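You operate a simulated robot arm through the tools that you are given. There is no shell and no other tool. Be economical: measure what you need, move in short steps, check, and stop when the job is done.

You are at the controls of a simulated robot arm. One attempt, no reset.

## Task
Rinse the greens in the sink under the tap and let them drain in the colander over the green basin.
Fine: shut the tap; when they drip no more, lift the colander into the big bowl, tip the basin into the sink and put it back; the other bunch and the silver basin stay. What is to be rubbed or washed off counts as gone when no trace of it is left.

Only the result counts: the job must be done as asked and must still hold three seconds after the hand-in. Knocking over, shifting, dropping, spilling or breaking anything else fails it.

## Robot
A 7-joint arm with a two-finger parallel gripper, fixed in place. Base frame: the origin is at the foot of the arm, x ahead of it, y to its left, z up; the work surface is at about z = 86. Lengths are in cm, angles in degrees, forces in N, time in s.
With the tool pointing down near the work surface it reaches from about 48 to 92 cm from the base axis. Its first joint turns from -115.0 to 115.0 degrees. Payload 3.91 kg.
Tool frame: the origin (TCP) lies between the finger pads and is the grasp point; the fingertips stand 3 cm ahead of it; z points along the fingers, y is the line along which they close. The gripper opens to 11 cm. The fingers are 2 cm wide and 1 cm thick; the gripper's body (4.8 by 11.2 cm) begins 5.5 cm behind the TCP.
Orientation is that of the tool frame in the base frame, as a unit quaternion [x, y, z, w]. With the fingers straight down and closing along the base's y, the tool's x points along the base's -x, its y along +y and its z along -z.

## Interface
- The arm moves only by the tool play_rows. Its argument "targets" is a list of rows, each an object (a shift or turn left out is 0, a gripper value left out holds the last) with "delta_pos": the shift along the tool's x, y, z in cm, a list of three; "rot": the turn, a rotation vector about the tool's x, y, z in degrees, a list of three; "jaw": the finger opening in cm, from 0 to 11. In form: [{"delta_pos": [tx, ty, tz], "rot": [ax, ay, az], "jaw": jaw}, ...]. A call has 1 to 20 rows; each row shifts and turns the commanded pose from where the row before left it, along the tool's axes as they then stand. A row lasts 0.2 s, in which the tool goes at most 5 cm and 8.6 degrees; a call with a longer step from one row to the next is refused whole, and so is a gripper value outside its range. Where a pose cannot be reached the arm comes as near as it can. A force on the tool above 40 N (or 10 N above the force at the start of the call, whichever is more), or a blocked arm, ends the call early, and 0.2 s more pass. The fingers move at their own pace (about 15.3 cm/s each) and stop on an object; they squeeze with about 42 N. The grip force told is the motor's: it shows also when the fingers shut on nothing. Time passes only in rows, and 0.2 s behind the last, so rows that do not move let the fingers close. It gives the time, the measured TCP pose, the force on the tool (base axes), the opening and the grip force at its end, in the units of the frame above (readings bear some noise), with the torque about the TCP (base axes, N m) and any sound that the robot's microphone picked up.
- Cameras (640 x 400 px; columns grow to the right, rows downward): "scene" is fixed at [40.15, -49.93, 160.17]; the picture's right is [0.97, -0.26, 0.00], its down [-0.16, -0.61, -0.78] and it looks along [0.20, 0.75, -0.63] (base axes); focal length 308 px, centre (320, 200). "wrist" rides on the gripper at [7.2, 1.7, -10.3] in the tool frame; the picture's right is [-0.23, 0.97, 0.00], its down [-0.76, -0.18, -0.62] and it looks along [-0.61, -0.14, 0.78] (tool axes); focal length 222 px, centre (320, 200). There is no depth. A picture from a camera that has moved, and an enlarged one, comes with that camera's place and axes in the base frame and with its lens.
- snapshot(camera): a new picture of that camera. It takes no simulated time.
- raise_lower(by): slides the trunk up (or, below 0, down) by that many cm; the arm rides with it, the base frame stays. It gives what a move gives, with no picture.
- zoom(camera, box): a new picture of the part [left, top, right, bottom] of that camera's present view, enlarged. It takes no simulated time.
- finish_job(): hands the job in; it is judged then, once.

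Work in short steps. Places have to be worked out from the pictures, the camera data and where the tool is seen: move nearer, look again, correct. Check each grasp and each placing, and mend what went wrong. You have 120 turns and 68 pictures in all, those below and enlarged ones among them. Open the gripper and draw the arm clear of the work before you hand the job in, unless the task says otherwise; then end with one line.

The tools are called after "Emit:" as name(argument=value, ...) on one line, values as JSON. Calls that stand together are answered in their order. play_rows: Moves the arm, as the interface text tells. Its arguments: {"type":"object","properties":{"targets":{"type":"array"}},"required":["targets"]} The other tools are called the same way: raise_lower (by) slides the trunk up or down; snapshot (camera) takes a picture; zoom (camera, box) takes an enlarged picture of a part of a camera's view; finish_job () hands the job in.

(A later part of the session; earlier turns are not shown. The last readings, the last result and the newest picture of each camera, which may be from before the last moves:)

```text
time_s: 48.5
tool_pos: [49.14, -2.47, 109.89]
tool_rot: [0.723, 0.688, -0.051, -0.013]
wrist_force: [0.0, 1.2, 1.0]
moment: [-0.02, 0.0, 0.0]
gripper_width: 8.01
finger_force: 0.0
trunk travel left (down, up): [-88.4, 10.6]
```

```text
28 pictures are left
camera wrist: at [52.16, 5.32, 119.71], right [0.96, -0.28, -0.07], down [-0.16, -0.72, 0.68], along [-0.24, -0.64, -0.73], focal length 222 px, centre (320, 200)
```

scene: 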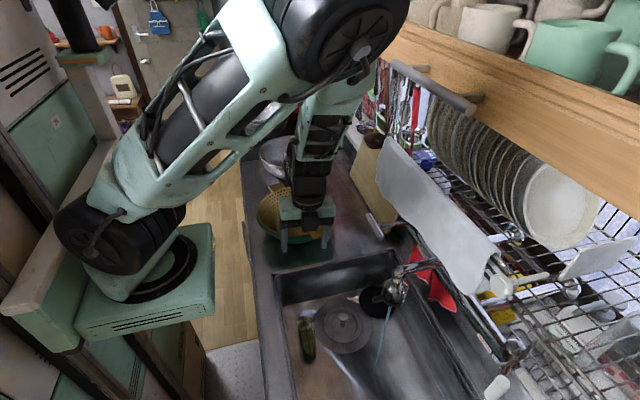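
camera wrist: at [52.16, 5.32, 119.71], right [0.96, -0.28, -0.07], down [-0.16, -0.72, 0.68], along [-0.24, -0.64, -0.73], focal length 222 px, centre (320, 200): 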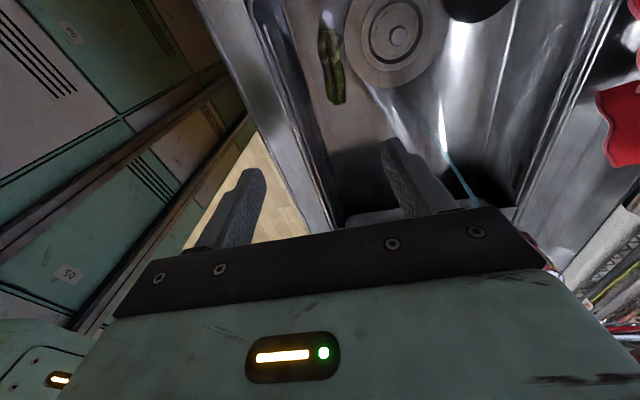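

The bunch spans y 2.7…-11 around x≈48.5. I align yaw 5° and descend above it to z≈75.

Emit:
play_rows(targets=[{"rot": [0, 0, 5], "jaw": 6.5}, {"delta_pos": [0.14, 0.33, 4.35]}, {"delta_pos": [0.14, 0.33, 4.35]}, {"delta_pos": [0.14, 0.33, 4.35]}, {"delta_pos": [0.14, 0.33, 4.35]}, {"delta_pos": [0.14, 0.33, 4.35]}])

Emit:
snapshot(camera="wrist")

```text
time_s: 49.9
tool_pos: [48.89, -3.21, 88.15]
tool_rot: [0.754, 0.655, -0.051, -0.01]
wrist_force: [0.6, 0.5, -0.1]
moment: [0.02, -0.02, 0.02]
gripper_width: 6.48
finger_force: 0.0
trunk travel left (down, up): [-88.4, 10.6]
```

```text
27 pictures are left
camera wrist: at [52.55, 4.4, 97.94], right [0.93, -0.36, -0.07], down [-0.22, -0.69, 0.68], along [-0.29, -0.62, -0.73], focal length 222 px, centre (320, 200)
```

wrist: 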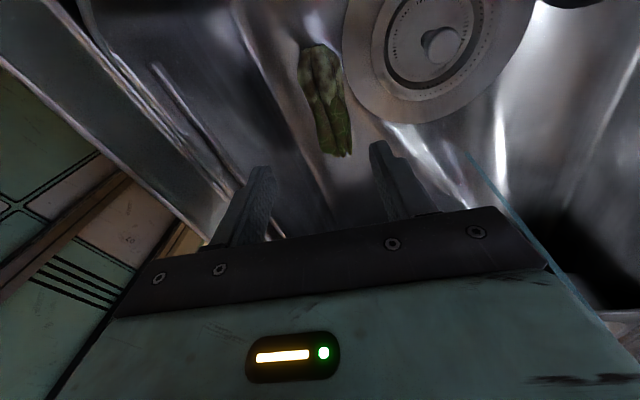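

Position is good. I descend the rest, slowing near the floor, and close.

Emit:
play_rows(targets=[{"delta_pos": [0.02, 0.22, 3.4]}, {"delta_pos": [0.02, 0.22, 3.4]}, {"delta_pos": [0.02, 0.22, 3.4]}, {"delta_pos": [0.02, 0.22, 3.0]}, {"delta_pos": [0, 0, 0.7]}, {"delta_pos": [0, 0, 0.7]}, {"delta_pos": [0, 0, 0.6]}])

Emit:
play_rows(targets=[{"jaw": 2}, {"jaw": 1}, {"jaw": 1}, {"jaw": 1}])

```text
time_s: 51.5
tool_pos: [48.4, -4.04, 73.06]
tool_rot: [0.754, 0.655, -0.053, -0.008]
wrist_force: [0.0, -0.1, -0.4]
moment: [-0.02, 0.0, -0.02]
gripper_width: 6.5
finger_force: 0.1
trunk travel left (down, up): [-88.4, 10.6]
```

```text
time_s: 52.5
tool_pos: [48.4, -3.93, 72.96]
tool_rot: [0.753, 0.655, -0.052, -0.009]
wrist_force: [-0.5, 0.1, 0.0]
moment: [0.06, -0.01, -0.01]
gripper_width: 4.95
finger_force: 42.5
trunk travel left (down, up): [-88.4, 10.6]
```

Grip holds at 4.95 cm width. I lift the bunch and inspect it.

Emit:
play_rows(targets=[{"delta_pos": [0, 0, -2]}, {"delta_pos": [0, 0, -4]}, {"delta_pos": [0, 0, -4]}, {"delta_pos": [0, 0, -4]}, {"delta_pos": [0, 0.5, -4]}, {"delta_pos": [0, 2, -4]}])

Emit:
snapshot(camera="wrist")

```text
time_s: 53.9
tool_pos: [52.89, -3.35, 94.71]
tool_rot: [0.754, 0.654, -0.052, -0.01]
wrist_force: [0.1, -0.8, -1.6]
moment: [0.09, 0.02, 0.02]
gripper_width: 4.94
finger_force: 41.8
trunk travel left (down, up): [-88.4, 10.6]
```

```text
26 pictures are left
camera wrist: at [56.55, 4.22, 104.39], right [0.93, -0.36, -0.07], down [-0.22, -0.69, 0.68], along [-0.29, -0.62, -0.73], focal length 222 px, centre (320, 200)
```

wrist: 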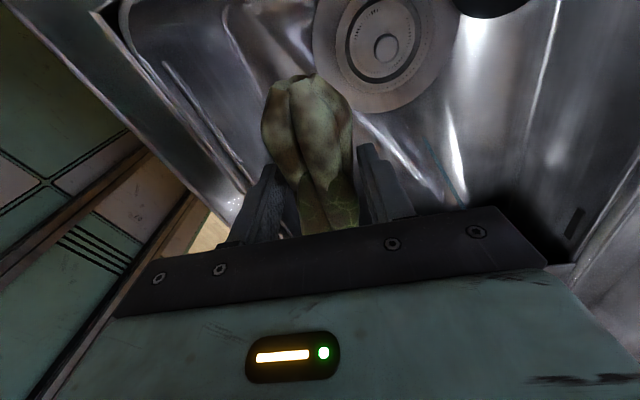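

The bunch is held and looks muddy. I yaw back 98° so that the bunch points toward +x and I can approach the stream from the robot's side.

Emit:
play_rows(targets=[{"delta_pos": [-2, 2, -2]}, {"delta_pos": [-2, 1, 0], "rot": [0, 0, -8.2]}, {"rot": [0, 0, -8.2]}, {"rot": [0, 0, -8.2]}, {"rot": [0, 0, -8.2]}, {"rot": [0, 0, -8.2]}, {"rot": [0, 0, -8.2]}, {"rot": [0, 0, -8.2]}, {"rot": [0, 0, -8.2]}, {"rot": [0, 0, -8.2]}, {"rot": [0, 0, -8.2]}, {"rot": [0, 0, -8.2]}, {"rot": [0, 0, -8]}])

Emit:
snapshot(camera="scene")

```text
time_s: 56.7
tool_pos: [55.45, -7.34, 96.75]
tool_rot: [-0.003, 0.999, -0.026, -0.046]
wrist_force: [0.3, -0.7, -1.6]
moment: [0.02, 0.01, -0.05]
gripper_width: 4.96
finger_force: 42.5
trunk travel left (down, up): [-88.4, 10.6]
```

```text
25 pictures are left
```

scene: 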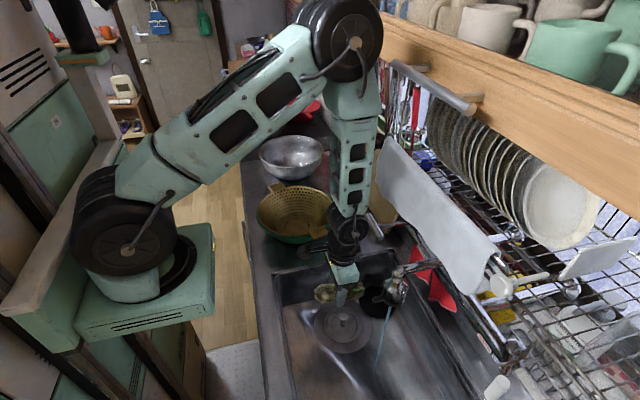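

The posture is good again (elbow up). I tilt the hand back about 30° and bring the bunch's front half under the stream at (64.4,-18.3), z≈82.

Emit:
play_rows(targets=[{"rot": [0, -8, 0]}, {"rot": [0, -8, 0]}, {"rot": [0, -8, 0]}, {"rot": [0, -8, 0]}, {"delta_pos": [0.38, -2.2, 3.1]}, {"delta_pos": [0.38, -2.2, 3.1]}, {"delta_pos": [0.38, -2.2, 3.1]}, {"delta_pos": [0.38, -2.2, 3.1]}, {"delta_pos": [0.38, -2.2, 3.1]}])

Emit:
zoom(camera="scene", box=[290, 220, 450, 380])

```text
time_s: 58.7
tool_pos: [60.86, -19.17, 82.61]
tool_rot: [-0.01, 0.972, -0.025, 0.232]
wrist_force: [0.1, 0.0, -1.2]
moment: [-0.01, 0.04, -0.02]
gripper_width: 4.91
finger_force: 42.2
trunk travel left (down, up): [-88.4, 10.6]
```

```text
2.50 times, centred on (370, 300) of scene
camera zoom: at [40.15, -49.93, 160.17], right [0.97, -0.26, 0.0], down [-0.16, -0.61, -0.78], along [0.2, 0.75, -0.63], focal length 771 px, centre (195, -50)
```

zoom: 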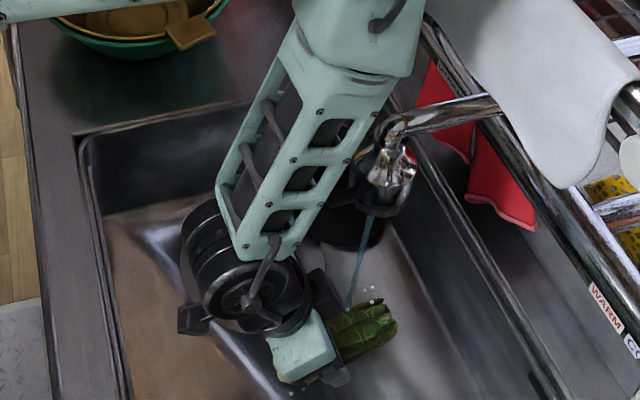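

Water hits the bunch and it already looks greener. I sweep it slowly under the stream in x and y.

Emit:
play_rows(targets=[{"delta_pos": [0, 0.8, 0]}, {}, {}, {"delta_pos": [0.9, 0, -0.45]}, {}, {}, {"delta_pos": [0.9, 0, -0.45]}, {}, {"delta_pos": [0.9, 0, -0.45]}, {}, {"delta_pos": [0, 0.8, 0]}, {"delta_pos": [-0.9, 0, 0.45]}, {"delta_pos": [-0.9, 0, 0.45]}, {}, {"delta_pos": [-0.9, 0, 0.45]}, {"delta_pos": [-0.9, 0, 0.45]}, {}, {"delta_pos": [-0.9, 0, 0.45]}, {}])

Emit:
zoom(camera="scene", box=[310, 260, 430, 360])

Emit:
zoom(camera="wrist", box=[200, 0, 460, 230])

```text
time_s: 62.7
tool_pos: [62.72, -17.58, 82.5]
tool_rot: [-0.009, 0.973, -0.025, 0.23]
wrist_force: [-0.1, -0.2, -1.0]
moment: [0.01, 0.02, 0.0]
gripper_width: 4.92
finger_force: 42.1
trunk travel left (down, up): [-88.4, 10.6]
```

```text
4.00 times, centred on (370, 310) of scene
camera zoom: at [40.15, -49.93, 160.17], right [0.97, -0.26, 0.0], down [-0.16, -0.61, -0.78], along [0.2, 0.75, -0.63], focal length 1234 px, centre (120, -240)
```

zoom: 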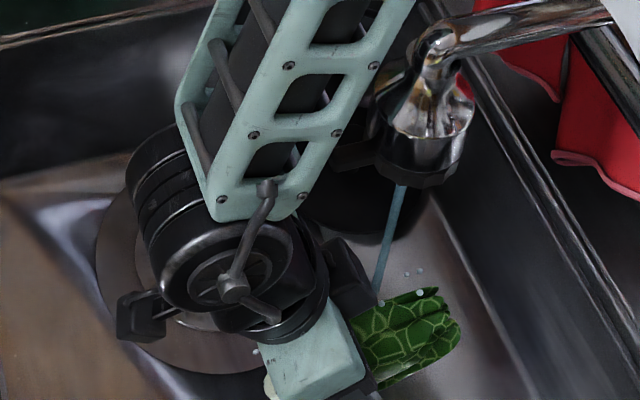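

```text
1.74 times, centred on (330, 115) of wrist
camera zoom: at [51.68, -15.61, 88.44], right [0.2, 0.98, 0.05], down [0.4, -0.13, 0.91], along [0.89, -0.16, -0.42], focal length 386 px, centre (303, 348)
```

zoom: 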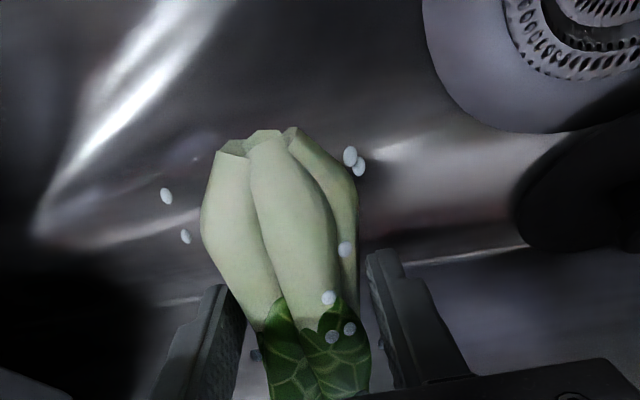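

The bunch is now clean (white stems, bright leaves). I rinse a few more seconds, sweeping once more, then pull it out of the stream and let it shed water over the sink.

Emit:
play_rows(targets=[{"delta_pos": [0, -0.8, 0]}, {}, {"delta_pos": [0.9, 0, -0.45]}, {}, {"delta_pos": [0.9, 0, -0.45]}, {}, {"delta_pos": [0, -1, 0]}, {}, {"delta_pos": [-0.9, 0, 0.45]}, {}, {"delta_pos": [-0.9, 0, 0.45]}, {}, {"delta_pos": [3.6, 0, -1.8]}, {"delta_pos": [3.6, 0, -1.8]}, {"delta_pos": [2, 0, -1]}])

Emit:
play_rows(targets=[{"delta_pos": [0, 3, 0]}, {"delta_pos": [0, 3, 0], "rot": [0, 8, 0]}, {"delta_pos": [0, 3, 0], "rot": [0, 8, 0]}, {"delta_pos": [0, 1, 0], "rot": [0, 8, 0]}, {"rot": [0, 3, 0]}, {}, {}, {}, {}, {}])

Emit:
zoom(camera="wrist", box=[150, 0, 510, 230])

```text
time_s: 65.9
tool_pos: [52.49, -19.38, 82.52]
tool_rot: [-0.009, 0.973, -0.025, 0.231]
wrist_force: [0.1, -0.9, -1.4]
moment: [0.03, 0.0, 0.0]
gripper_width: 4.91
finger_force: 41.8
trunk travel left (down, up): [-88.4, 10.6]
```

```text
time_s: 68.1
tool_pos: [52.46, -9.47, 82.1]
tool_rot: [-0.003, 1.0, -0.026, -0.002]
wrist_force: [0.3, -0.8, -0.6]
moment: [0.0, 0.0, 0.0]
gripper_width: 4.93
finger_force: 42.2
trunk travel left (down, up): [-88.4, 10.6]
```

```text
1.74 times, centred on (330, 115) of wrist
camera zoom: at [45.3, -7.21, 92.41], right [0.22, 0.97, -0.05], down [0.77, -0.14, 0.63], along [0.6, -0.18, -0.78], focal length 386 px, centre (303, 348)
```

zoom: 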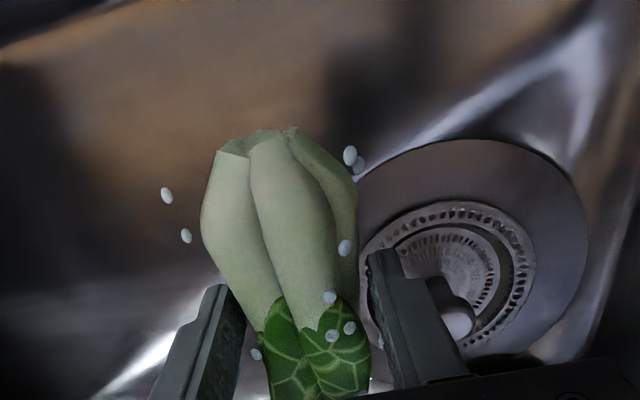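

Drops cling to the bunch. I lift it, carry it over the colander (centre ≈ (51.3,26.7), rim z≈93.5) and look from above.

Emit:
play_rows(targets=[{"delta_pos": [0, 0, -4.5]}, {"delta_pos": [0, 0, -4.5]}, {"delta_pos": [0, 0, -4.5]}, {"delta_pos": [0, 0, -4.5]}, {"delta_pos": [0, 0, -4]}, {"delta_pos": [0.2, 4.5, 0]}, {"delta_pos": [0.2, 4.5, 0]}, {"delta_pos": [0.2, 4.5, 0]}, {"delta_pos": [0.2, 4.5, 0]}, {"delta_pos": [0.2, 4.5, 0]}, {"delta_pos": [0.2, 4.5, 0]}, {"delta_pos": [0.2, 4.5, 0]}, {"delta_pos": [0.2, 4.5, 0]}])

Emit:
snapshot(camera="wrist")

```text
time_s: 70.9
tool_pos: [50.87, 27.63, 101.97]
tool_rot: [-0.003, 1.0, -0.027, -0.003]
wrist_force: [0.3, -0.1, -1.2]
moment: [0.0, 0.03, -0.03]
gripper_width: 4.88
finger_force: 42.1
trunk travel left (down, up): [-88.4, 10.6]
```

```text
20 pictures are left
camera wrist: at [43.63, 29.8, 112.42], right [0.22, 0.97, -0.05], down [0.77, -0.14, 0.63], along [0.6, -0.18, -0.78], focal length 222 px, centre (320, 200)
```

wrist: 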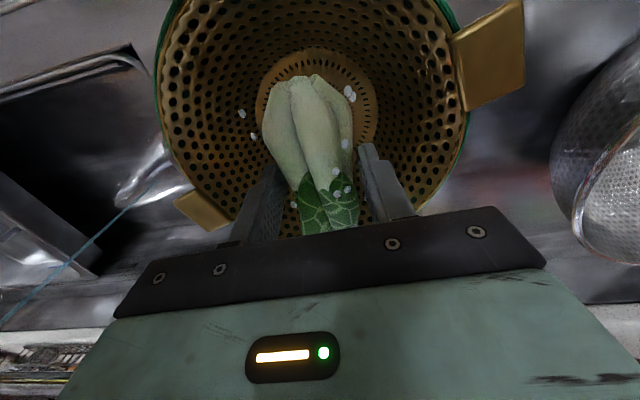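

I lower the bunch into the colander, shifted 1.5 cm toward the base to centre it, release and rise.

Emit:
play_rows(targets=[{"delta_pos": [1.4, -0.5, 2.6]}, {"delta_pos": [0, 0, 2.6]}, {"delta_pos": [0, 0, 1.2]}, {"delta_pos": [0, 0, 1.0]}, {"delta_pos": [0, 0, 0.6]}])

Emit:
play_rows(targets=[{"jaw": 7}, {"jaw": 7}, {"delta_pos": [0, 0, -3]}, {"delta_pos": [0, 0, -4]}, {"delta_pos": [0, 0, -4]}, {"delta_pos": [0, 0, -4]}])

Emit:
snapshot(camera="wrist")

```text
time_s: 72.1
tool_pos: [49.35, 26.68, 94.0]
tool_rot: [-0.004, 1.0, -0.026, -0.003]
wrist_force: [0.2, 0.1, -1.9]
moment: [0.02, -0.02, -0.01]
gripper_width: 4.9
finger_force: 41.7
trunk travel left (down, up): [-88.4, 10.6]
```

```text
time_s: 73.5
tool_pos: [49.25, 27.61, 109.1]
tool_rot: [-0.003, 1.0, -0.027, -0.002]
wrist_force: [-0.4, 0.1, 0.4]
moment: [-0.01, 0.0, 0.02]
gripper_width: 7.0
finger_force: 0.1
trunk travel left (down, up): [-88.4, 10.6]
```

```text
19 pictures are left
camera wrist: at [42.19, 29.83, 119.48], right [0.22, 0.97, -0.05], down [0.77, -0.14, 0.63], along [0.6, -0.18, -0.78], focal length 222 px, centre (320, 200)
```

wrist: 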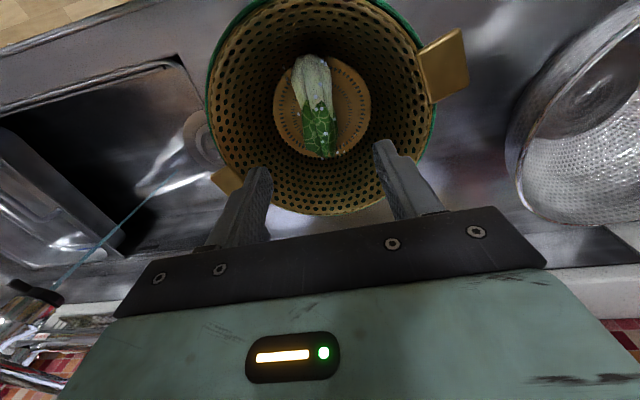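

The bunch rests in the colander, still with drops. Next I shut the tap: move above the T-bar with closed fingers, tilted back about 25°.

Emit:
play_rows(targets=[{"delta_pos": [0, 0, -4.5], "jaw": 0}, {"delta_pos": [0, 0, -4.5]}, {"delta_pos": [0, 0, -2]}, {"delta_pos": [-1.8, -3.9, 0]}, {"delta_pos": [-1.8, -3.9, 0]}, {"delta_pos": [-1.8, -3.9, 0]}, {"delta_pos": [-1.8, -3.9, 0]}, {"delta_pos": [-1.8, -3.9, 0]}, {"delta_pos": [-1.8, -3.9, 0]}, {"delta_pos": [-1.8, -3.9, 0]}, {"delta_pos": [-1.8, -3.9, 0]}, {"rot": [0, -8.3, 0]}, {"rot": [0, -8.3, 0]}, {"rot": [0, -8.3, 0]}])

Emit:
zoom(camera="scene", box=[320, 190, 450, 300])

```text
time_s: 76.5
tool_pos: [64.16, -2.87, 121.74]
tool_rot: [-0.01, 0.977, -0.025, 0.213]
wrist_force: [0.8, 0.3, 0.4]
moment: [0.02, 0.03, 0.01]
gripper_width: 0.02
finger_force: 37.2
trunk travel left (down, up): [-88.4, 10.6]
```

```text
3.64 times, centred on (385, 245) of scene
camera zoom: at [40.15, -49.93, 160.17], right [0.97, -0.26, 0.0], down [-0.16, -0.61, -0.78], along [0.2, 0.75, -0.63], focal length 1122 px, centre (84, 36)
```

zoom: 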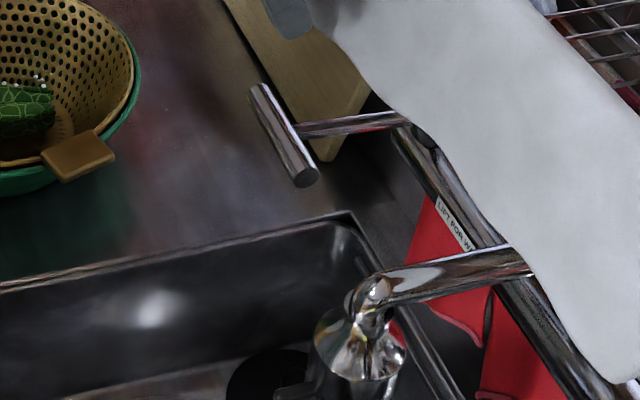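

Fingertips are right above the bar. I descend and push down in small steps.

Emit:
play_rows(targets=[{"delta_pos": [0.8, 0, 2.94]}, {"delta_pos": [1.25, 0, 2.73]}, {"delta_pos": [0.21, 0, 0.45]}, {"delta_pos": [0.21, 0, 0.45]}, {"delta_pos": [0.21, 0, 0.45]}, {"delta_pos": [0.17, 0, 0.36]}, {"delta_pos": [0.17, 0, 0.36]}, {"delta_pos": [0.17, 0, 0.36]}, {"delta_pos": [0.17, 0, 0.36]}])

Emit:
zoom(camera="scene", box=[310, 190, 470, 370])

```text
time_s: 78.6
tool_pos: [64.51, -3.44, 113.03]
tool_rot: [-0.01, 0.976, -0.023, 0.218]
wrist_force: [-16.7, -0.7, 31.0]
moment: [-0.03, 0.3, 0.13]
gripper_width: 0.01
finger_force: 37.6
trunk travel left (down, up): [-88.4, 10.6]
stopped in row 9: the force on the tool passed its limit at 44 N (the readings are from after the stop); the commanded pose is now the measured one
```

```text
2.22 times, centred on (390, 280) of scene
camera zoom: at [40.15, -49.93, 160.17], right [0.97, -0.26, 0.0], down [-0.16, -0.61, -0.78], along [0.2, 0.75, -0.63], focal length 686 px, centre (164, 22)
```

zoom: 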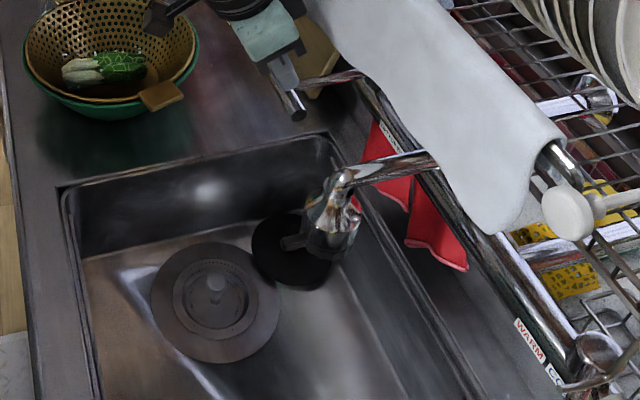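

The stream has stopped: the tap is shut. I back off, return upright, and move above the near colander tab at about (57,11.6), yawed ~72° so that the fingers close across it.

Emit:
play_rows(targets=[{"delta_pos": [-1.66, 0, -3.64]}, {"delta_pos": [-1.66, 0, -3.64]}, {"delta_pos": [1.9, 3.75, 0], "rot": [0, 8.3, 0]}, {"delta_pos": [1.9, 3.75, 0], "rot": [0, 8.3, 0]}, {"delta_pos": [1.9, 3.75, 0], "rot": [0, 8.3, 0]}, {"delta_pos": [1.9, 3.75, 0]}, {"rot": [0, 0, 8], "jaw": 8}, {"rot": [0, 0, 8]}, {"rot": [0, 0, 8]}, {"rot": [0, 0, 8]}, {"rot": [0, 0, 8]}, {"rot": [0, 0, 8]}, {"rot": [0, 0, 8]}, {"rot": [0, 0, 8]}, {"rot": [0, 0, 8]}])

Emit:
snapshot(camera="wrist")

```text
time_s: 81.8
tool_pos: [57.22, 11.93, 118.49]
tool_rot: [0.586, 0.81, -0.021, 0.015]
wrist_force: [-0.7, -0.1, 0.5]
moment: [0.01, 0.0, 0.0]
gripper_width: 7.99
finger_force: 0.0
trunk travel left (down, up): [-88.4, 10.6]
```

```text
16 pictures are left
camera wrist: at [56.56, 19.82, 128.5], right [1.0, 0.09, 0.0], down [0.07, -0.75, 0.66], along [0.06, -0.66, -0.75], focal length 222 px, centre (320, 200)
```

wrist: 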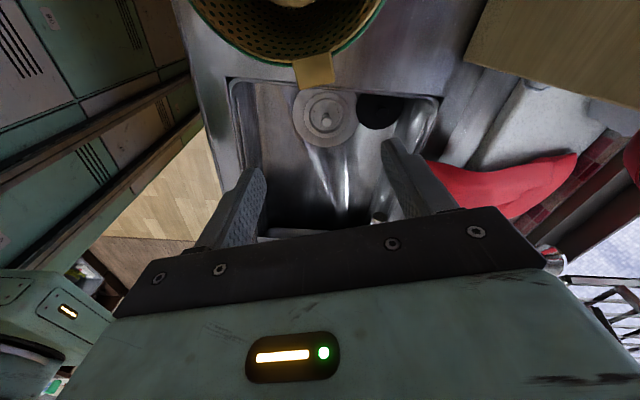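

The tab spans y 10.9–14.7 at x≈56.2. I descend so that the pads are on it, and close.

Emit:
play_rows(targets=[{"rot": [0, 0, 4]}, {"delta_pos": [0.47, -0.04, 4.07]}, {"delta_pos": [0.47, -0.04, 4.07]}, {"delta_pos": [0.47, -0.04, 4.07]}, {"delta_pos": [0.47, -0.04, 4.07]}, {"delta_pos": [0.47, -0.04, 4.07]}, {"delta_pos": [0.23, -0.02, 2]}, {"delta_pos": [0.23, -0.02, 2]}])

Emit:
snapshot(camera="wrist")

```text
time_s: 83.6
tool_pos: [56.15, 13.24, 94.02]
tool_rot: [0.612, 0.791, -0.019, 0.015]
wrist_force: [-0.3, 0.1, -0.4]
moment: [-0.01, -0.02, 0.03]
gripper_width: 8.01
finger_force: 0.2
trunk travel left (down, up): [-88.4, 10.6]
```

```text
15 pictures are left
camera wrist: at [56.07, 21.26, 103.98], right [1.0, 0.02, 0.0], down [0.02, -0.75, 0.66], along [0.01, -0.66, -0.75], focal length 222 px, centre (320, 200)
```

wrist: 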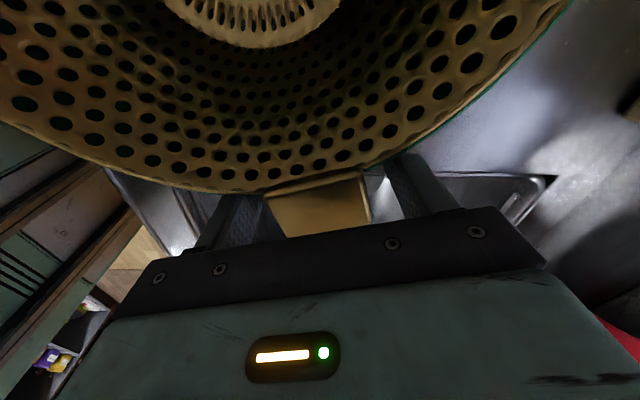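

The tab is between the fingers. I close and test-lift slightly.

Emit:
play_rows(targets=[{"jaw": 3}, {"jaw": 3}, {"jaw": 3}])

Emit:
play_rows(targets=[{"delta_pos": [0, 0, -0.4]}, {"delta_pos": [0, 0, -0.4]}, {"delta_pos": [0, 0, -0.4]}, {}])

Emit:
zoom(camera="scene", box=[230, 160, 370, 260])

```text
time_s: 84.4
tool_pos: [56.22, 13.29, 94.11]
tool_rot: [0.613, 0.789, -0.019, 0.016]
wrist_force: [-0.1, -0.5, -1.0]
moment: [-0.31, -0.16, 0.1]
gripper_width: 5.15
finger_force: 41.9
trunk travel left (down, up): [-88.4, 10.6]
```

```text
time_s: 85.4
tool_pos: [56.2, 13.41, 95.17]
tool_rot: [0.613, 0.79, -0.02, 0.015]
wrist_force: [-0.2, -0.1, -2.7]
moment: [-0.38, -0.06, -0.02]
gripper_width: 5.12
finger_force: 42.3
trunk travel left (down, up): [-88.4, 10.6]
```

```text
4.00 times, centred on (300, 210) of scene
camera zoom: at [40.15, -49.93, 160.17], right [0.97, -0.26, 0.0], down [-0.16, -0.61, -0.78], along [0.2, 0.75, -0.63], focal length 1234 px, centre (400, 160)
```

zoom: 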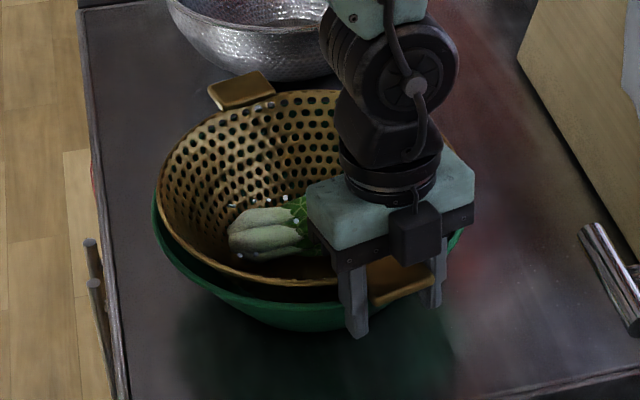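

The whole colander lifts level on the tab (2.7 N). Drops are still visible on the bunch, so I set it back down 1 cm and wait for it to stop dripping.

Emit:
play_rows(targets=[{"delta_pos": [0, 0, 0.5]}, {"delta_pos": [0, 0, 0.5]}, {}, {}, {}, {}, {}, {}, {}, {}, {}, {}, {}, {}, {}, {}, {}, {}, {}, {}])

Emit:
play_rows(targets=[{}, {}, {}, {}, {}, {}, {}, {}, {}, {}, {}, {}, {}, {}, {}, {}, {}, {}, {}, {}])

Emit:
play_rows(targets=[{}, {}, {}, {}, {}, {}, {}, {}, {}, {}, {}, {}, {}, {}, {}, {}, {}, {}, {}, {}])

Emit:
zoom(camera="scene", box=[230, 160, 370, 260])

```text
time_s: 89.6
tool_pos: [56.19, 13.24, 94.3]
tool_rot: [0.613, 0.79, -0.02, 0.017]
wrist_force: [0.3, 0.6, -1.7]
moment: [-0.36, -0.11, 0.02]
gripper_width: 5.13
finger_force: 41.6
trunk travel left (down, up): [-88.4, 10.6]
```

```text
time_s: 93.8
tool_pos: [56.4, 13.27, 94.22]
tool_rot: [0.613, 0.79, -0.02, 0.016]
wrist_force: [-0.7, 0.0, -1.6]
moment: [-0.22, -0.18, 0.14]
gripper_width: 5.13
finger_force: 42.1
trunk travel left (down, up): [-88.4, 10.6]
```

```text
time_s: 98.0
tool_pos: [56.23, 13.26, 94.29]
tool_rot: [0.613, 0.79, -0.02, 0.016]
wrist_force: [-0.6, -0.3, -2.6]
moment: [-0.22, -0.2, 0.1]
gripper_width: 5.12
finger_force: 41.7
trunk travel left (down, up): [-88.4, 10.6]
```

```text
4.00 times, centred on (300, 210) of scene
camera zoom: at [40.15, -49.93, 160.17], right [0.97, -0.26, 0.0], down [-0.16, -0.61, -0.78], along [0.2, 0.75, -0.63], focal length 1234 px, centre (400, 160)
```

zoom: 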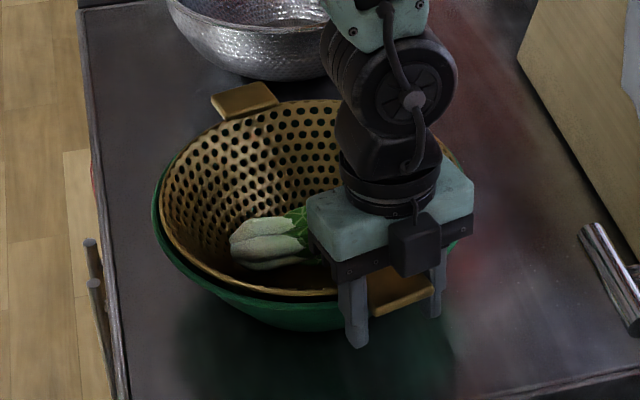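

No drops remain. Before carrying, I re-grip higher (tab nearer the fingertips) so that the tips won't foul the big bowl's rim, then lift and check.

Emit:
play_rows(targets=[{"jaw": 7}, {"jaw": 7}, {"delta_pos": [0, 0, -0.9]}, {"delta_pos": [0, 0, -0.9]}, {"jaw": 3}, {"jaw": 3}, {"jaw": 3}])

Emit:
play_rows(targets=[{"delta_pos": [0, 0, -0.5]}, {"delta_pos": [0, 0, -1]}, {"delta_pos": [0, 0, -1.5]}, {"delta_pos": [0, 0, -2]}, {"delta_pos": [0, 0, -2]}, {"delta_pos": [0, 0, -2]}, {"delta_pos": [0, 0, -2]}, {"delta_pos": [0, 0, -2]}, {"delta_pos": [0, 0, -1]}])

Emit:
zoom(camera="scene", box=[220, 120, 380, 250])

```text
time_s: 99.6
tool_pos: [56.38, 13.43, 96.0]
tool_rot: [0.613, 0.79, -0.02, 0.015]
wrist_force: [-0.9, -0.4, 0.4]
moment: [-0.03, -0.15, 0.15]
gripper_width: 5.18
finger_force: 42.1
trunk travel left (down, up): [-88.4, 10.6]
```

```text
time_s: 101.6
tool_pos: [56.3, 14.09, 109.94]
tool_rot: [0.612, 0.79, -0.02, 0.016]
wrist_force: [0.2, 0.0, -2.7]
moment: [-0.3, -0.06, 0.03]
gripper_width: 5.17
finger_force: 41.9
trunk travel left (down, up): [-88.4, 10.6]
```

```text
3.08 times, centred on (300, 185) of scene
camera zoom: at [40.15, -49.93, 160.17], right [0.97, -0.26, 0.0], down [-0.16, -0.61, -0.78], along [0.2, 0.75, -0.63], focal length 949 px, centre (382, 246)
```

zoom: 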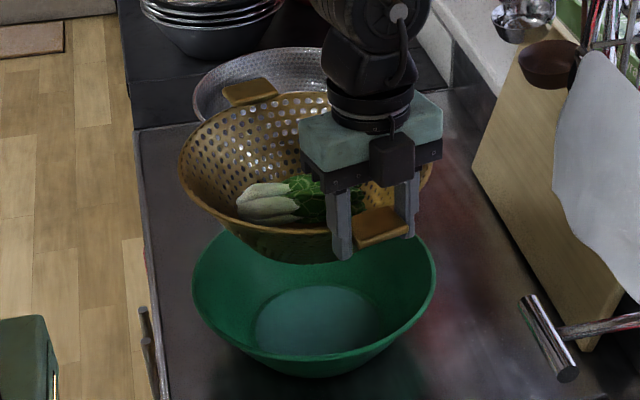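

The colander hangs level and the basin holds water. I carry it toward the big bowl, centre about (57,60).

Emit:
play_rows(targets=[{"delta_pos": [1, 0.4, -0.05]}, {"delta_pos": [2, 0.85, -0.1]}, {"delta_pos": [2.4, 1.05, -0.12]}, {"delta_pos": [2.4, 1.05, -0.12]}, {"delta_pos": [2.4, 1.05, -0.12]}, {"delta_pos": [2.4, 1.05, -0.12]}, {"delta_pos": [2.4, 1.05, -0.12]}, {"delta_pos": [2.4, 1.05, -0.12]}, {"delta_pos": [2.4, 1.05, -0.12]}, {"delta_pos": [2.4, 1.05, -0.12]}, {"delta_pos": [2.4, 1.05, -0.12]}, {"delta_pos": [2.4, 1.05, -0.12]}, {"delta_pos": [2, 0.85, -0.1]}, {"delta_pos": [1, 0.4, -0.05]}])

Emit:
zoom(camera="scene", box=[220, 90, 380, 220])

Emit:
snapshot(camera="wrist")

```text
time_s: 104.6
tool_pos: [61.44, 46.35, 109.95]
tool_rot: [0.613, 0.79, -0.02, 0.016]
wrist_force: [-0.8, -0.7, -2.8]
moment: [-0.38, -0.09, 0.01]
gripper_width: 5.19
finger_force: 42.6
trunk travel left (down, up): [-88.4, 10.6]
```

```text
3.08 times, centred on (300, 155) of scene
camera zoom: at [40.15, -49.93, 160.17], right [0.97, -0.26, 0.0], down [-0.16, -0.61, -0.78], along [0.2, 0.75, -0.63], focal length 949 px, centre (382, 338)
```

zoom: 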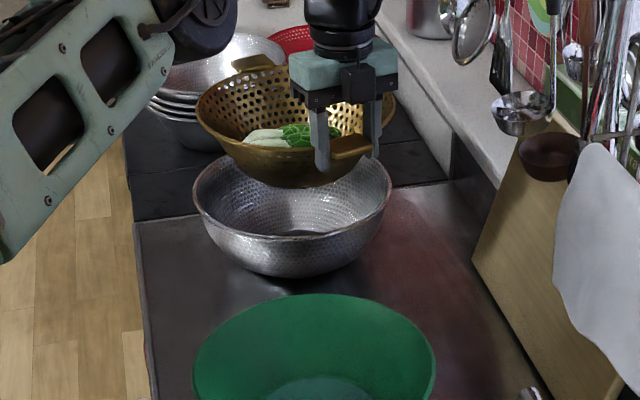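

```text
10 pictures are left
camera wrist: at [61.31, 54.36, 119.89], right [1.0, 0.02, 0.0], down [0.02, -0.75, 0.66], along [0.01, -0.66, -0.75], focal length 222 px, centre (320, 200)
```

wrist: 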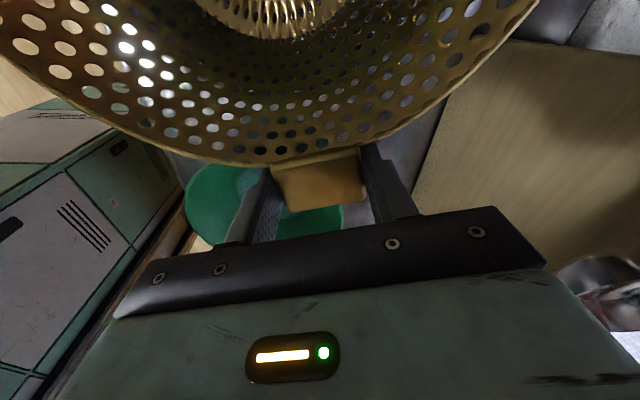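

The bowl's centre is about (57,60), r≈13.2, rim z≈96; the colander (r≈12.5) is about 1 cm off. I correct and lower, slowing near contact.

Emit:
play_rows(targets=[{"delta_pos": [0.7, -0.4, 1]}, {"delta_pos": [0.68, -0.42, 1.5]}, {"delta_pos": [0, 0, 2]}, {"delta_pos": [0, 0, 2]}, {"delta_pos": [0, 0, 1.5]}, {"delta_pos": [0, 0, 1]}, {"delta_pos": [0, 0, 0.5]}, {}])

Emit:
zoom(camera="scene", box=[230, 100, 350, 200])

```text
time_s: 106.4
tool_pos: [60.27, 47.12, 100.36]
tool_rot: [0.613, 0.79, -0.02, 0.015]
wrist_force: [-0.3, -0.1, -2.5]
moment: [-0.35, -0.1, -0.03]
gripper_width: 5.16
finger_force: 41.4
trunk travel left (down, up): [-88.4, 10.6]
```

```text
4.00 times, centred on (290, 150) of scene
camera zoom: at [40.15, -49.93, 160.17], right [0.97, -0.26, 0.0], down [-0.16, -0.61, -0.78], along [0.2, 0.75, -0.63], focal length 1234 px, centre (440, 400)
```

zoom: 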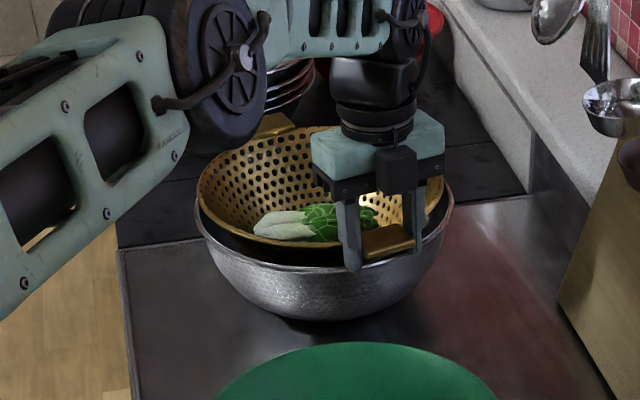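

Well centred; a couple of centimetres remain. I lower slowly until the weight comes off.

Emit:
play_rows(targets=[{"delta_pos": [0, 0, 0.5]}, {"delta_pos": [0, 0, 0.5]}, {"delta_pos": [0, 0, 0.5]}, {}])

Emit:
play_rows(targets=[{"delta_pos": [0, 0, 0.4]}, {"delta_pos": [0, 0, 0.4]}, {}])

```text
time_s: 107.4
tool_pos: [60.3, 46.94, 98.71]
tool_rot: [0.613, 0.79, -0.02, 0.016]
wrist_force: [-0.5, 0.4, -2.1]
moment: [-0.36, -0.12, 0.0]
gripper_width: 5.15
finger_force: 42.1
trunk travel left (down, up): [-88.4, 10.6]
```

```text
time_s: 108.2
tool_pos: [60.27, 46.94, 98.14]
tool_rot: [0.612, 0.79, -0.017, 0.016]
wrist_force: [3.6, -4.1, 19.8]
moment: [0.68, -0.26, -0.09]
gripper_width: 5.2
finger_force: 42.0
trunk travel left (down, up): [-88.4, 10.6]
```

Contact (20 N up). I ease up 0.3 cm, release, and rise.

Emit:
play_rows(targets=[{"delta_pos": [0, 0, -0.3]}, {"jaw": 5.8}, {"jaw": 6.6}, {}, {"delta_pos": [0, 0, -1.5]}, {"delta_pos": [0, 0, -3]}, {"delta_pos": [0, 0, -4]}, {"delta_pos": [0, 0, -4]}, {"delta_pos": [0, 0, -4]}])

Emit:
zoom(camera="scene", box=[220, 110, 360, 240])

```text
time_s: 110.2
tool_pos: [60.29, 47.83, 114.83]
tool_rot: [0.613, 0.79, -0.02, 0.017]
wrist_force: [0.7, 0.2, 0.0]
moment: [0.0, 0.01, -0.03]
gripper_width: 6.59
finger_force: 0.0
trunk travel left (down, up): [-88.4, 10.6]
```

```text
3.08 times, centred on (290, 175) of scene
camera zoom: at [40.15, -49.93, 160.17], right [0.97, -0.26, 0.0], down [-0.16, -0.61, -0.78], along [0.2, 0.75, -0.63], focal length 949 px, centre (412, 277)
```

zoom: 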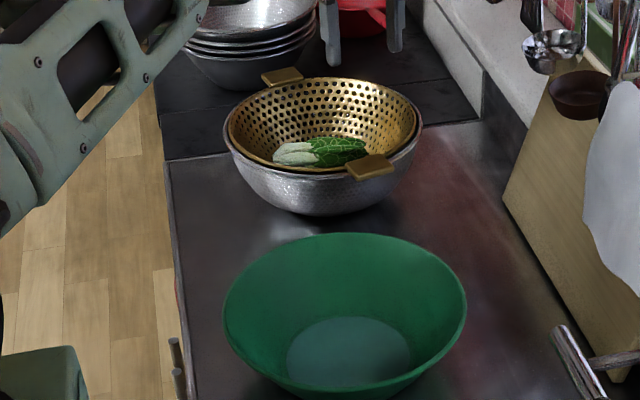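

The colander sits well in the big bowl. Next the green basin: I'll grip its rim at the +x+y side with fingers aligned to the sloping wall. I move above that rim point (~(62,36)), yaw back 30° and lean ~37°.

Emit:
play_rows(targets=[{"delta_pos": [-4, -0.37, 0]}, {"delta_pos": [-4, -0.37, 0]}, {"delta_pos": [-4, -0.37, 0]}, {"rot": [0, 0, -7.5], "jaw": 6}, {"rot": [0, 0, -7.5]}, {"rot": [0, 0, -7.5]}, {"rot": [0, 0, -7.5]}, {"rot": [7.4, 0, 0]}, {"rot": [7.4, 0, 0]}, {"rot": [7.4, 0, 0]}, {"rot": [7.4, 0, 0]}, {"rot": [7.4, 0, 0]}])

Emit:
snapshot(camera="wrist")

```text
time_s: 112.8
tool_pos: [62.14, 35.84, 115.44]
tool_rot: [0.379, 0.894, -0.229, -0.077]
wrist_force: [0.8, 0.4, 0.7]
moment: [0.02, 0.02, -0.02]
gripper_width: 6.01
finger_force: 0.1
out of reach, approached as far as the arm can: row 11, 12
trunk travel left (down, up): [-88.4, 10.6]
```

```text
7 pictures are left
camera wrist: at [61.42, 45.77, 123.56], right [0.78, 0.43, -0.45], down [0.61, -0.43, 0.66], along [0.09, -0.79, -0.6], focal length 222 px, centre (320, 200)
```

wrist: 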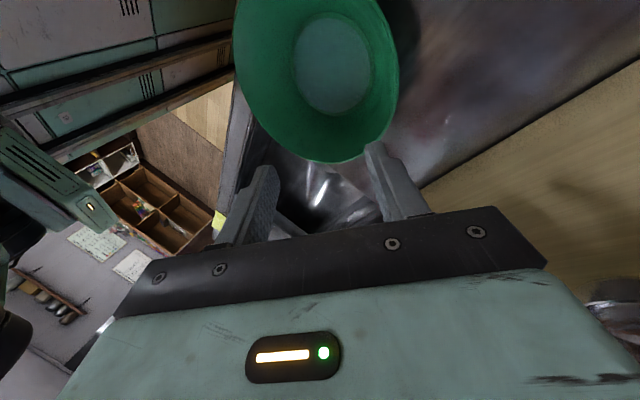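

Basin circle fits centre (52.9,26.3), r≈12.9, rim z≈94. The lean reached 28°, adequate. I descend vertically so that the rim enters between the fingers.

Emit:
play_rows(targets=[{"delta_pos": [0.04, 1.62, 3.4]}, {"delta_pos": [0.04, 1.62, 3.4]}, {"delta_pos": [0.04, 1.62, 3.4]}, {"delta_pos": [0.04, 1.62, 3.4]}, {"delta_pos": [0.04, 1.62, 3.4]}, {"delta_pos": [0.02, 0.81, 1.7]}, {"delta_pos": [0.02, 0.81, 1.7]}])

Emit:
zoom(camera="scene", box=[240, 150, 370, 260])

```text
time_s: 114.4
tool_pos: [60.94, 33.7, 93.15]
tool_rot: [0.38, 0.893, -0.229, -0.077]
wrist_force: [-0.5, -0.3, -0.3]
moment: [-0.02, -0.01, 0.0]
gripper_width: 5.98
finger_force: 0.0
out of reach, approached as far as the arm can: row 5, 7
trunk travel left (down, up): [-88.4, 10.6]
```

```text
3.64 times, centred on (305, 205) of scene
camera zoom: at [40.15, -49.93, 160.17], right [0.97, -0.26, 0.0], down [-0.16, -0.61, -0.78], along [0.2, 0.75, -0.63], focal length 1122 px, centre (374, 182)
```

zoom: 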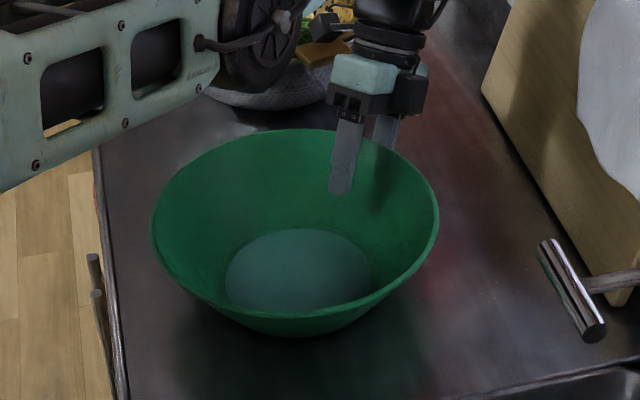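

The rim is between the fingers but the TCP is ~1.3 cm too far inward; I nudge outward and then close.

Emit:
play_rows(targets=[{"delta_pos": [0, 0.6, -0.2]}, {"delta_pos": [0, 0.6, -0.2]}])

Emit:
play_rows(targets=[{"jaw": 4}, {"jaw": 3}, {"jaw": 2}, {"jaw": 1}, {"jaw": 0}, {"jaw": 0}])

```text
time_s: 115.0
tool_pos: [60.9, 33.77, 93.18]
tool_rot: [0.379, 0.893, -0.229, -0.078]
wrist_force: [0.2, 0.9, -0.5]
moment: [0.0, -0.03, 0.01]
gripper_width: 5.99
finger_force: 0.0
out of reach, approached as far as the arm can: row 1, 2
trunk travel left (down, up): [-88.4, 10.6]
```

```text
time_s: 116.4
tool_pos: [60.93, 33.72, 93.35]
tool_rot: [0.38, 0.893, -0.228, -0.077]
wrist_force: [-3.1, -0.1, 15.9]
moment: [-2.24, 0.77, -0.41]
gripper_width: 0.5
finger_force: 41.9
trunk travel left (down, up): [-88.4, 10.6]
```

Gripped the wall (0.5 cm). I lift gently and read the forces.

Emit:
play_rows(targets=[{"delta_pos": [0, -0.23, -0.44]}, {"delta_pos": [0, -0.23, -0.44]}, {"delta_pos": [0, -0.47, -0.89]}, {"delta_pos": [0, -0.47, -0.89]}, {}, {}])

Emit:
zoom(camera="scene", box=[240, 150, 370, 260])

```text
time_s: 117.8
tool_pos: [60.83, 33.75, 96.15]
tool_rot: [0.38, 0.893, -0.229, -0.077]
wrist_force: [0.2, 0.3, -2.1]
moment: [0.11, -0.12, 0.0]
gripper_width: 0.22
finger_force: 42.6
trunk travel left (down, up): [-88.4, 10.6]
```

```text
3.64 times, centred on (305, 205) of scene
camera zoom: at [40.15, -49.93, 160.17], right [0.97, -0.26, 0.0], down [-0.16, -0.61, -0.78], along [0.2, 0.75, -0.63], focal length 1122 px, centre (374, 182)
```

zoom: 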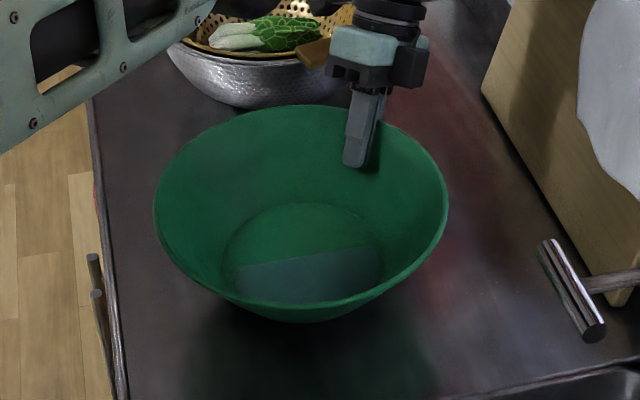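

It's held, tilted a little with the water pooled at the far side, well below spilling. I lift 8 cm more, then yaw +45° about the vertical while shifting toward the base.

Emit:
play_rows(targets=[{"delta_pos": [-0.1, -1.25, -2.36]}, {"delta_pos": [-0.1, -1.25, -2.36]}, {"delta_pos": [-0.1, -1.25, -2.36]}, {"delta_pos": [1.26, -1.156, 0.56], "rot": [-0.27, -3.51, -6.65]}, {"delta_pos": [1.42, -1.0, 0.47], "rot": [-0.27, -3.51, -6.65]}, {"delta_pos": [1.55, -0.83, 0.38], "rot": [-0.27, -3.51, -6.65]}, {"delta_pos": [1.66, -0.65, 0.28], "rot": [-0.27, -3.51, -6.65]}, {"delta_pos": [1.74, -0.46, 0.17], "rot": [-0.27, -3.51, -6.65]}, {"delta_pos": [1.78, -0.25, 0.06], "rot": [-0.27, -3.51, -6.65]}])

```text
time_s: 119.8
tool_pos: [50.17, 33.69, 104.2]
tool_rot: [0.007, 0.97, -0.241, 0.016]
wrist_force: [0.6, -0.7, -2.2]
moment: [0.16, 0.01, 0.02]
gripper_width: 0.24
finger_force: 42.1
trunk travel left (down, up): [-88.4, 10.6]
```

Oriented with the hand at the +y side. I carry the basin level over the sink.

Emit:
play_rows(targets=[{"delta_pos": [0, -1.3, 0.3]}, {"delta_pos": [-0.04, -2.6, 0.6]}, {"delta_pos": [-0.05, -3.2, 0.72]}, {"delta_pos": [-0.05, -3.2, 0.72]}, {"delta_pos": [-0.05, -3.2, 0.72]}, {"delta_pos": [-0.05, -3.2, 0.72]}, {"delta_pos": [-0.05, -3.2, 0.72]}, {"delta_pos": [-0.05, -3.2, 0.72]}, {"delta_pos": [-0.04, -2.2, 0.5]}, {"delta_pos": [0, -1, 0.2]}])

Emit:
zoom(camera="scene", box=[230, 130, 430, 400])

```text
time_s: 122.0
tool_pos: [49.93, 7.66, 111.36]
tool_rot: [0.007, 0.97, -0.241, 0.016]
wrist_force: [0.1, -0.3, -1.5]
moment: [0.17, 0.02, -0.02]
gripper_width: 0.23
finger_force: 42.3
trunk travel left (down, up): [-88.4, 10.6]
```

```text
1.48 times, centred on (330, 265) of scene
camera zoom: at [40.15, -49.93, 160.17], right [0.97, -0.26, 0.0], down [-0.16, -0.61, -0.78], along [0.2, 0.75, -0.63], focal length 457 px, centre (305, 104)
```

zoom: 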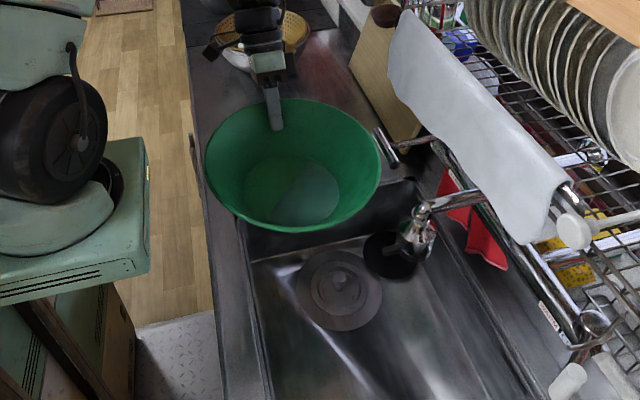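

I shift slightly further over the sink and tip it, far lip down.

Emit:
play_rows(targets=[{"delta_pos": [0, -1.3, 0.7]}, {"delta_pos": [0, -1.3, 0.7]}, {"rot": [-6, 0, 0]}, {"rot": [-6, 0, 0]}, {"rot": [-6, 0, 0]}, {"rot": [-6, 0, 0]}, {"rot": [-6, 0, 0]}, {"rot": [-6, 0, 0]}, {"rot": [-6, 0, 0]}, {"rot": [-6, 0, 0]}, {"rot": [-6, 0, 0]}, {"rot": [-6, 0, 0]}, {"rot": [-6, 0, 0]}, {}, {}, {}, {}, {}])

Emit:
zoom(camera="scene", box=[230, 130, 430, 400])

```text
time_s: 125.8
tool_pos: [50.32, 4.99, 111.22]
tool_rot: [-0.003, 0.945, 0.326, 0.017]
wrist_force: [0.9, 0.3, -1.3]
moment: [0.0, 0.03, 0.02]
gripper_width: 0.22
finger_force: 42.4
out of reach, approached as far as the arm can: row 13
trunk travel left (down, up): [-88.4, 10.6]
```

```text
1.48 times, centred on (330, 265) of scene
camera zoom: at [40.15, -49.93, 160.17], right [0.97, -0.26, 0.0], down [-0.16, -0.61, -0.78], along [0.2, 0.75, -0.63], focal length 457 px, centre (305, 104)
```

zoom: 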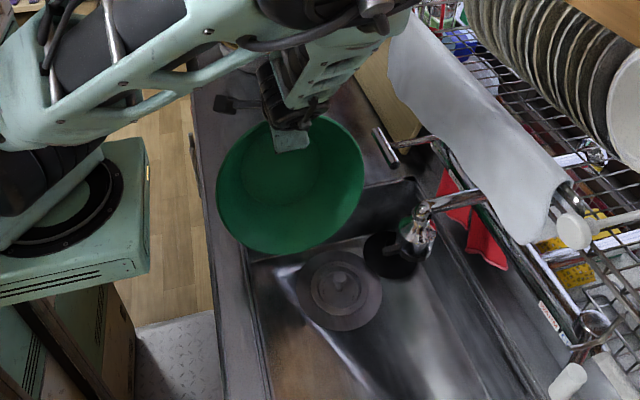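

The basin looks empty and is lighter. I wait a moment, tilt back and carry it back the way it came.

Emit:
play_rows(targets=[{}, {}, {}, {}, {}, {"rot": [6, 0, 0]}, {"rot": [6, 0, 0]}, {"rot": [6, 0, 0]}, {"rot": [6, 0, 0]}, {"rot": [6, 0, 0]}, {"rot": [6, 0, 0]}, {"rot": [6, 0, 0]}, {"rot": [6, 0, 0]}, {"rot": [6, 0, 0]}, {"rot": [6, 0, 0]}, {"rot": [6, 0, 0]}])

Emit:
play_rows(targets=[{"delta_pos": [0, 1.5, -0.4]}, {"delta_pos": [0.05, 3.1, -0.8]}, {"delta_pos": [0.05, 3.1, -0.8]}, {"delta_pos": [0.05, 3.1, -0.8]}, {"delta_pos": [0.05, 3.1, -0.8]}, {"delta_pos": [0.05, 3.1, -0.8]}, {"delta_pos": [0.05, 3.1, -0.8]}, {"delta_pos": [0.05, 3.1, -0.8]}, {"delta_pos": [0.05, 3.1, -0.8]}, {"delta_pos": [0.05, 2.4, -0.6]}])

Emit:
play_rows(targets=[{"rot": [0.27, 3.51, 6.65], "delta_pos": [-1.9, 0, 0]}, {"rot": [0.27, 3.51, 6.65], "delta_pos": [-1.9, 0.45, -0.17]}, {"rot": [0.27, 3.51, 6.65], "delta_pos": [-1.8, 0.65, -0.28]}, {"rot": [0.27, 3.51, 6.65], "delta_pos": [-1.7, 0.85, -0.38]}, {"rot": [0.27, 3.51, 6.65], "delta_pos": [-1.55, 1.05, -0.47]}, {"rot": [0.27, 3.51, 6.65], "delta_pos": [-1.4, 1.2, -0.56]}])

```text
time_s: 129.2
tool_pos: [50.47, 4.8, 111.27]
tool_rot: [0.008, 0.97, -0.243, 0.017]
wrist_force: [-0.5, -1.4, -0.6]
moment: [0.16, 0.01, 0.01]
gripper_width: 0.22
finger_force: 42.4
trunk travel left (down, up): [-88.4, 10.6]
```

```text
time_s: 131.4
tool_pos: [50.07, 33.7, 104.4]
tool_rot: [0.007, 0.97, -0.241, 0.017]
wrist_force: [-0.2, 0.7, -0.7]
moment: [0.16, -0.01, 0.04]
gripper_width: 0.23
finger_force: 42.2
trunk travel left (down, up): [-88.4, 10.6]
```

```text
time_s: 132.8
tool_pos: [61.79, 34.75, 104.33]
tool_rot: [0.381, 0.893, -0.229, -0.077]
wrist_force: [-1.0, 1.2, -1.5]
moment: [0.14, -0.13, 0.0]
gripper_width: 0.22
finger_force: 41.8
trunk travel left (down, up): [-88.4, 10.6]
```

Back at the right xy. I ease the lean by 4° for reach and descend slowly to the counter.

Emit:
play_rows(targets=[{"rot": [-4, 0, 0]}, {"delta_pos": [0.07, 0.82, 1.82]}, {"delta_pos": [0.07, 0.82, 1.82]}, {"delta_pos": [0.05, 0.62, 1.37]}, {}])

Emit:
play_rows(targets=[{"delta_pos": [0.02, 0.25, 0.55]}, {"delta_pos": [0.02, 0.25, 0.55]}, {"delta_pos": [0.02, 0.25, 0.55]}, {"delta_pos": [0.02, 0.25, 0.55]}, {"delta_pos": [0.02, 0.25, 0.55]}, {"delta_pos": [0.02, 0.25, 0.55]}, {}])

```text
time_s: 134.0
tool_pos: [61.86, 34.67, 98.89]
tool_rot: [0.383, 0.9, -0.197, -0.064]
wrist_force: [-0.3, -0.6, -1.5]
moment: [0.11, -0.12, -0.04]
gripper_width: 0.24
finger_force: 42.2
trunk travel left (down, up): [-88.4, 10.6]
```

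```text
time_s: 135.6
tool_pos: [62.03, 34.77, 95.46]
tool_rot: [0.382, 0.901, -0.196, -0.063]
wrist_force: [2.7, 1.7, 7.7]
moment: [-1.03, 0.5, 0.16]
gripper_width: 0.23
finger_force: 42.1
trunk travel left (down, up): [-88.4, 10.6]
```

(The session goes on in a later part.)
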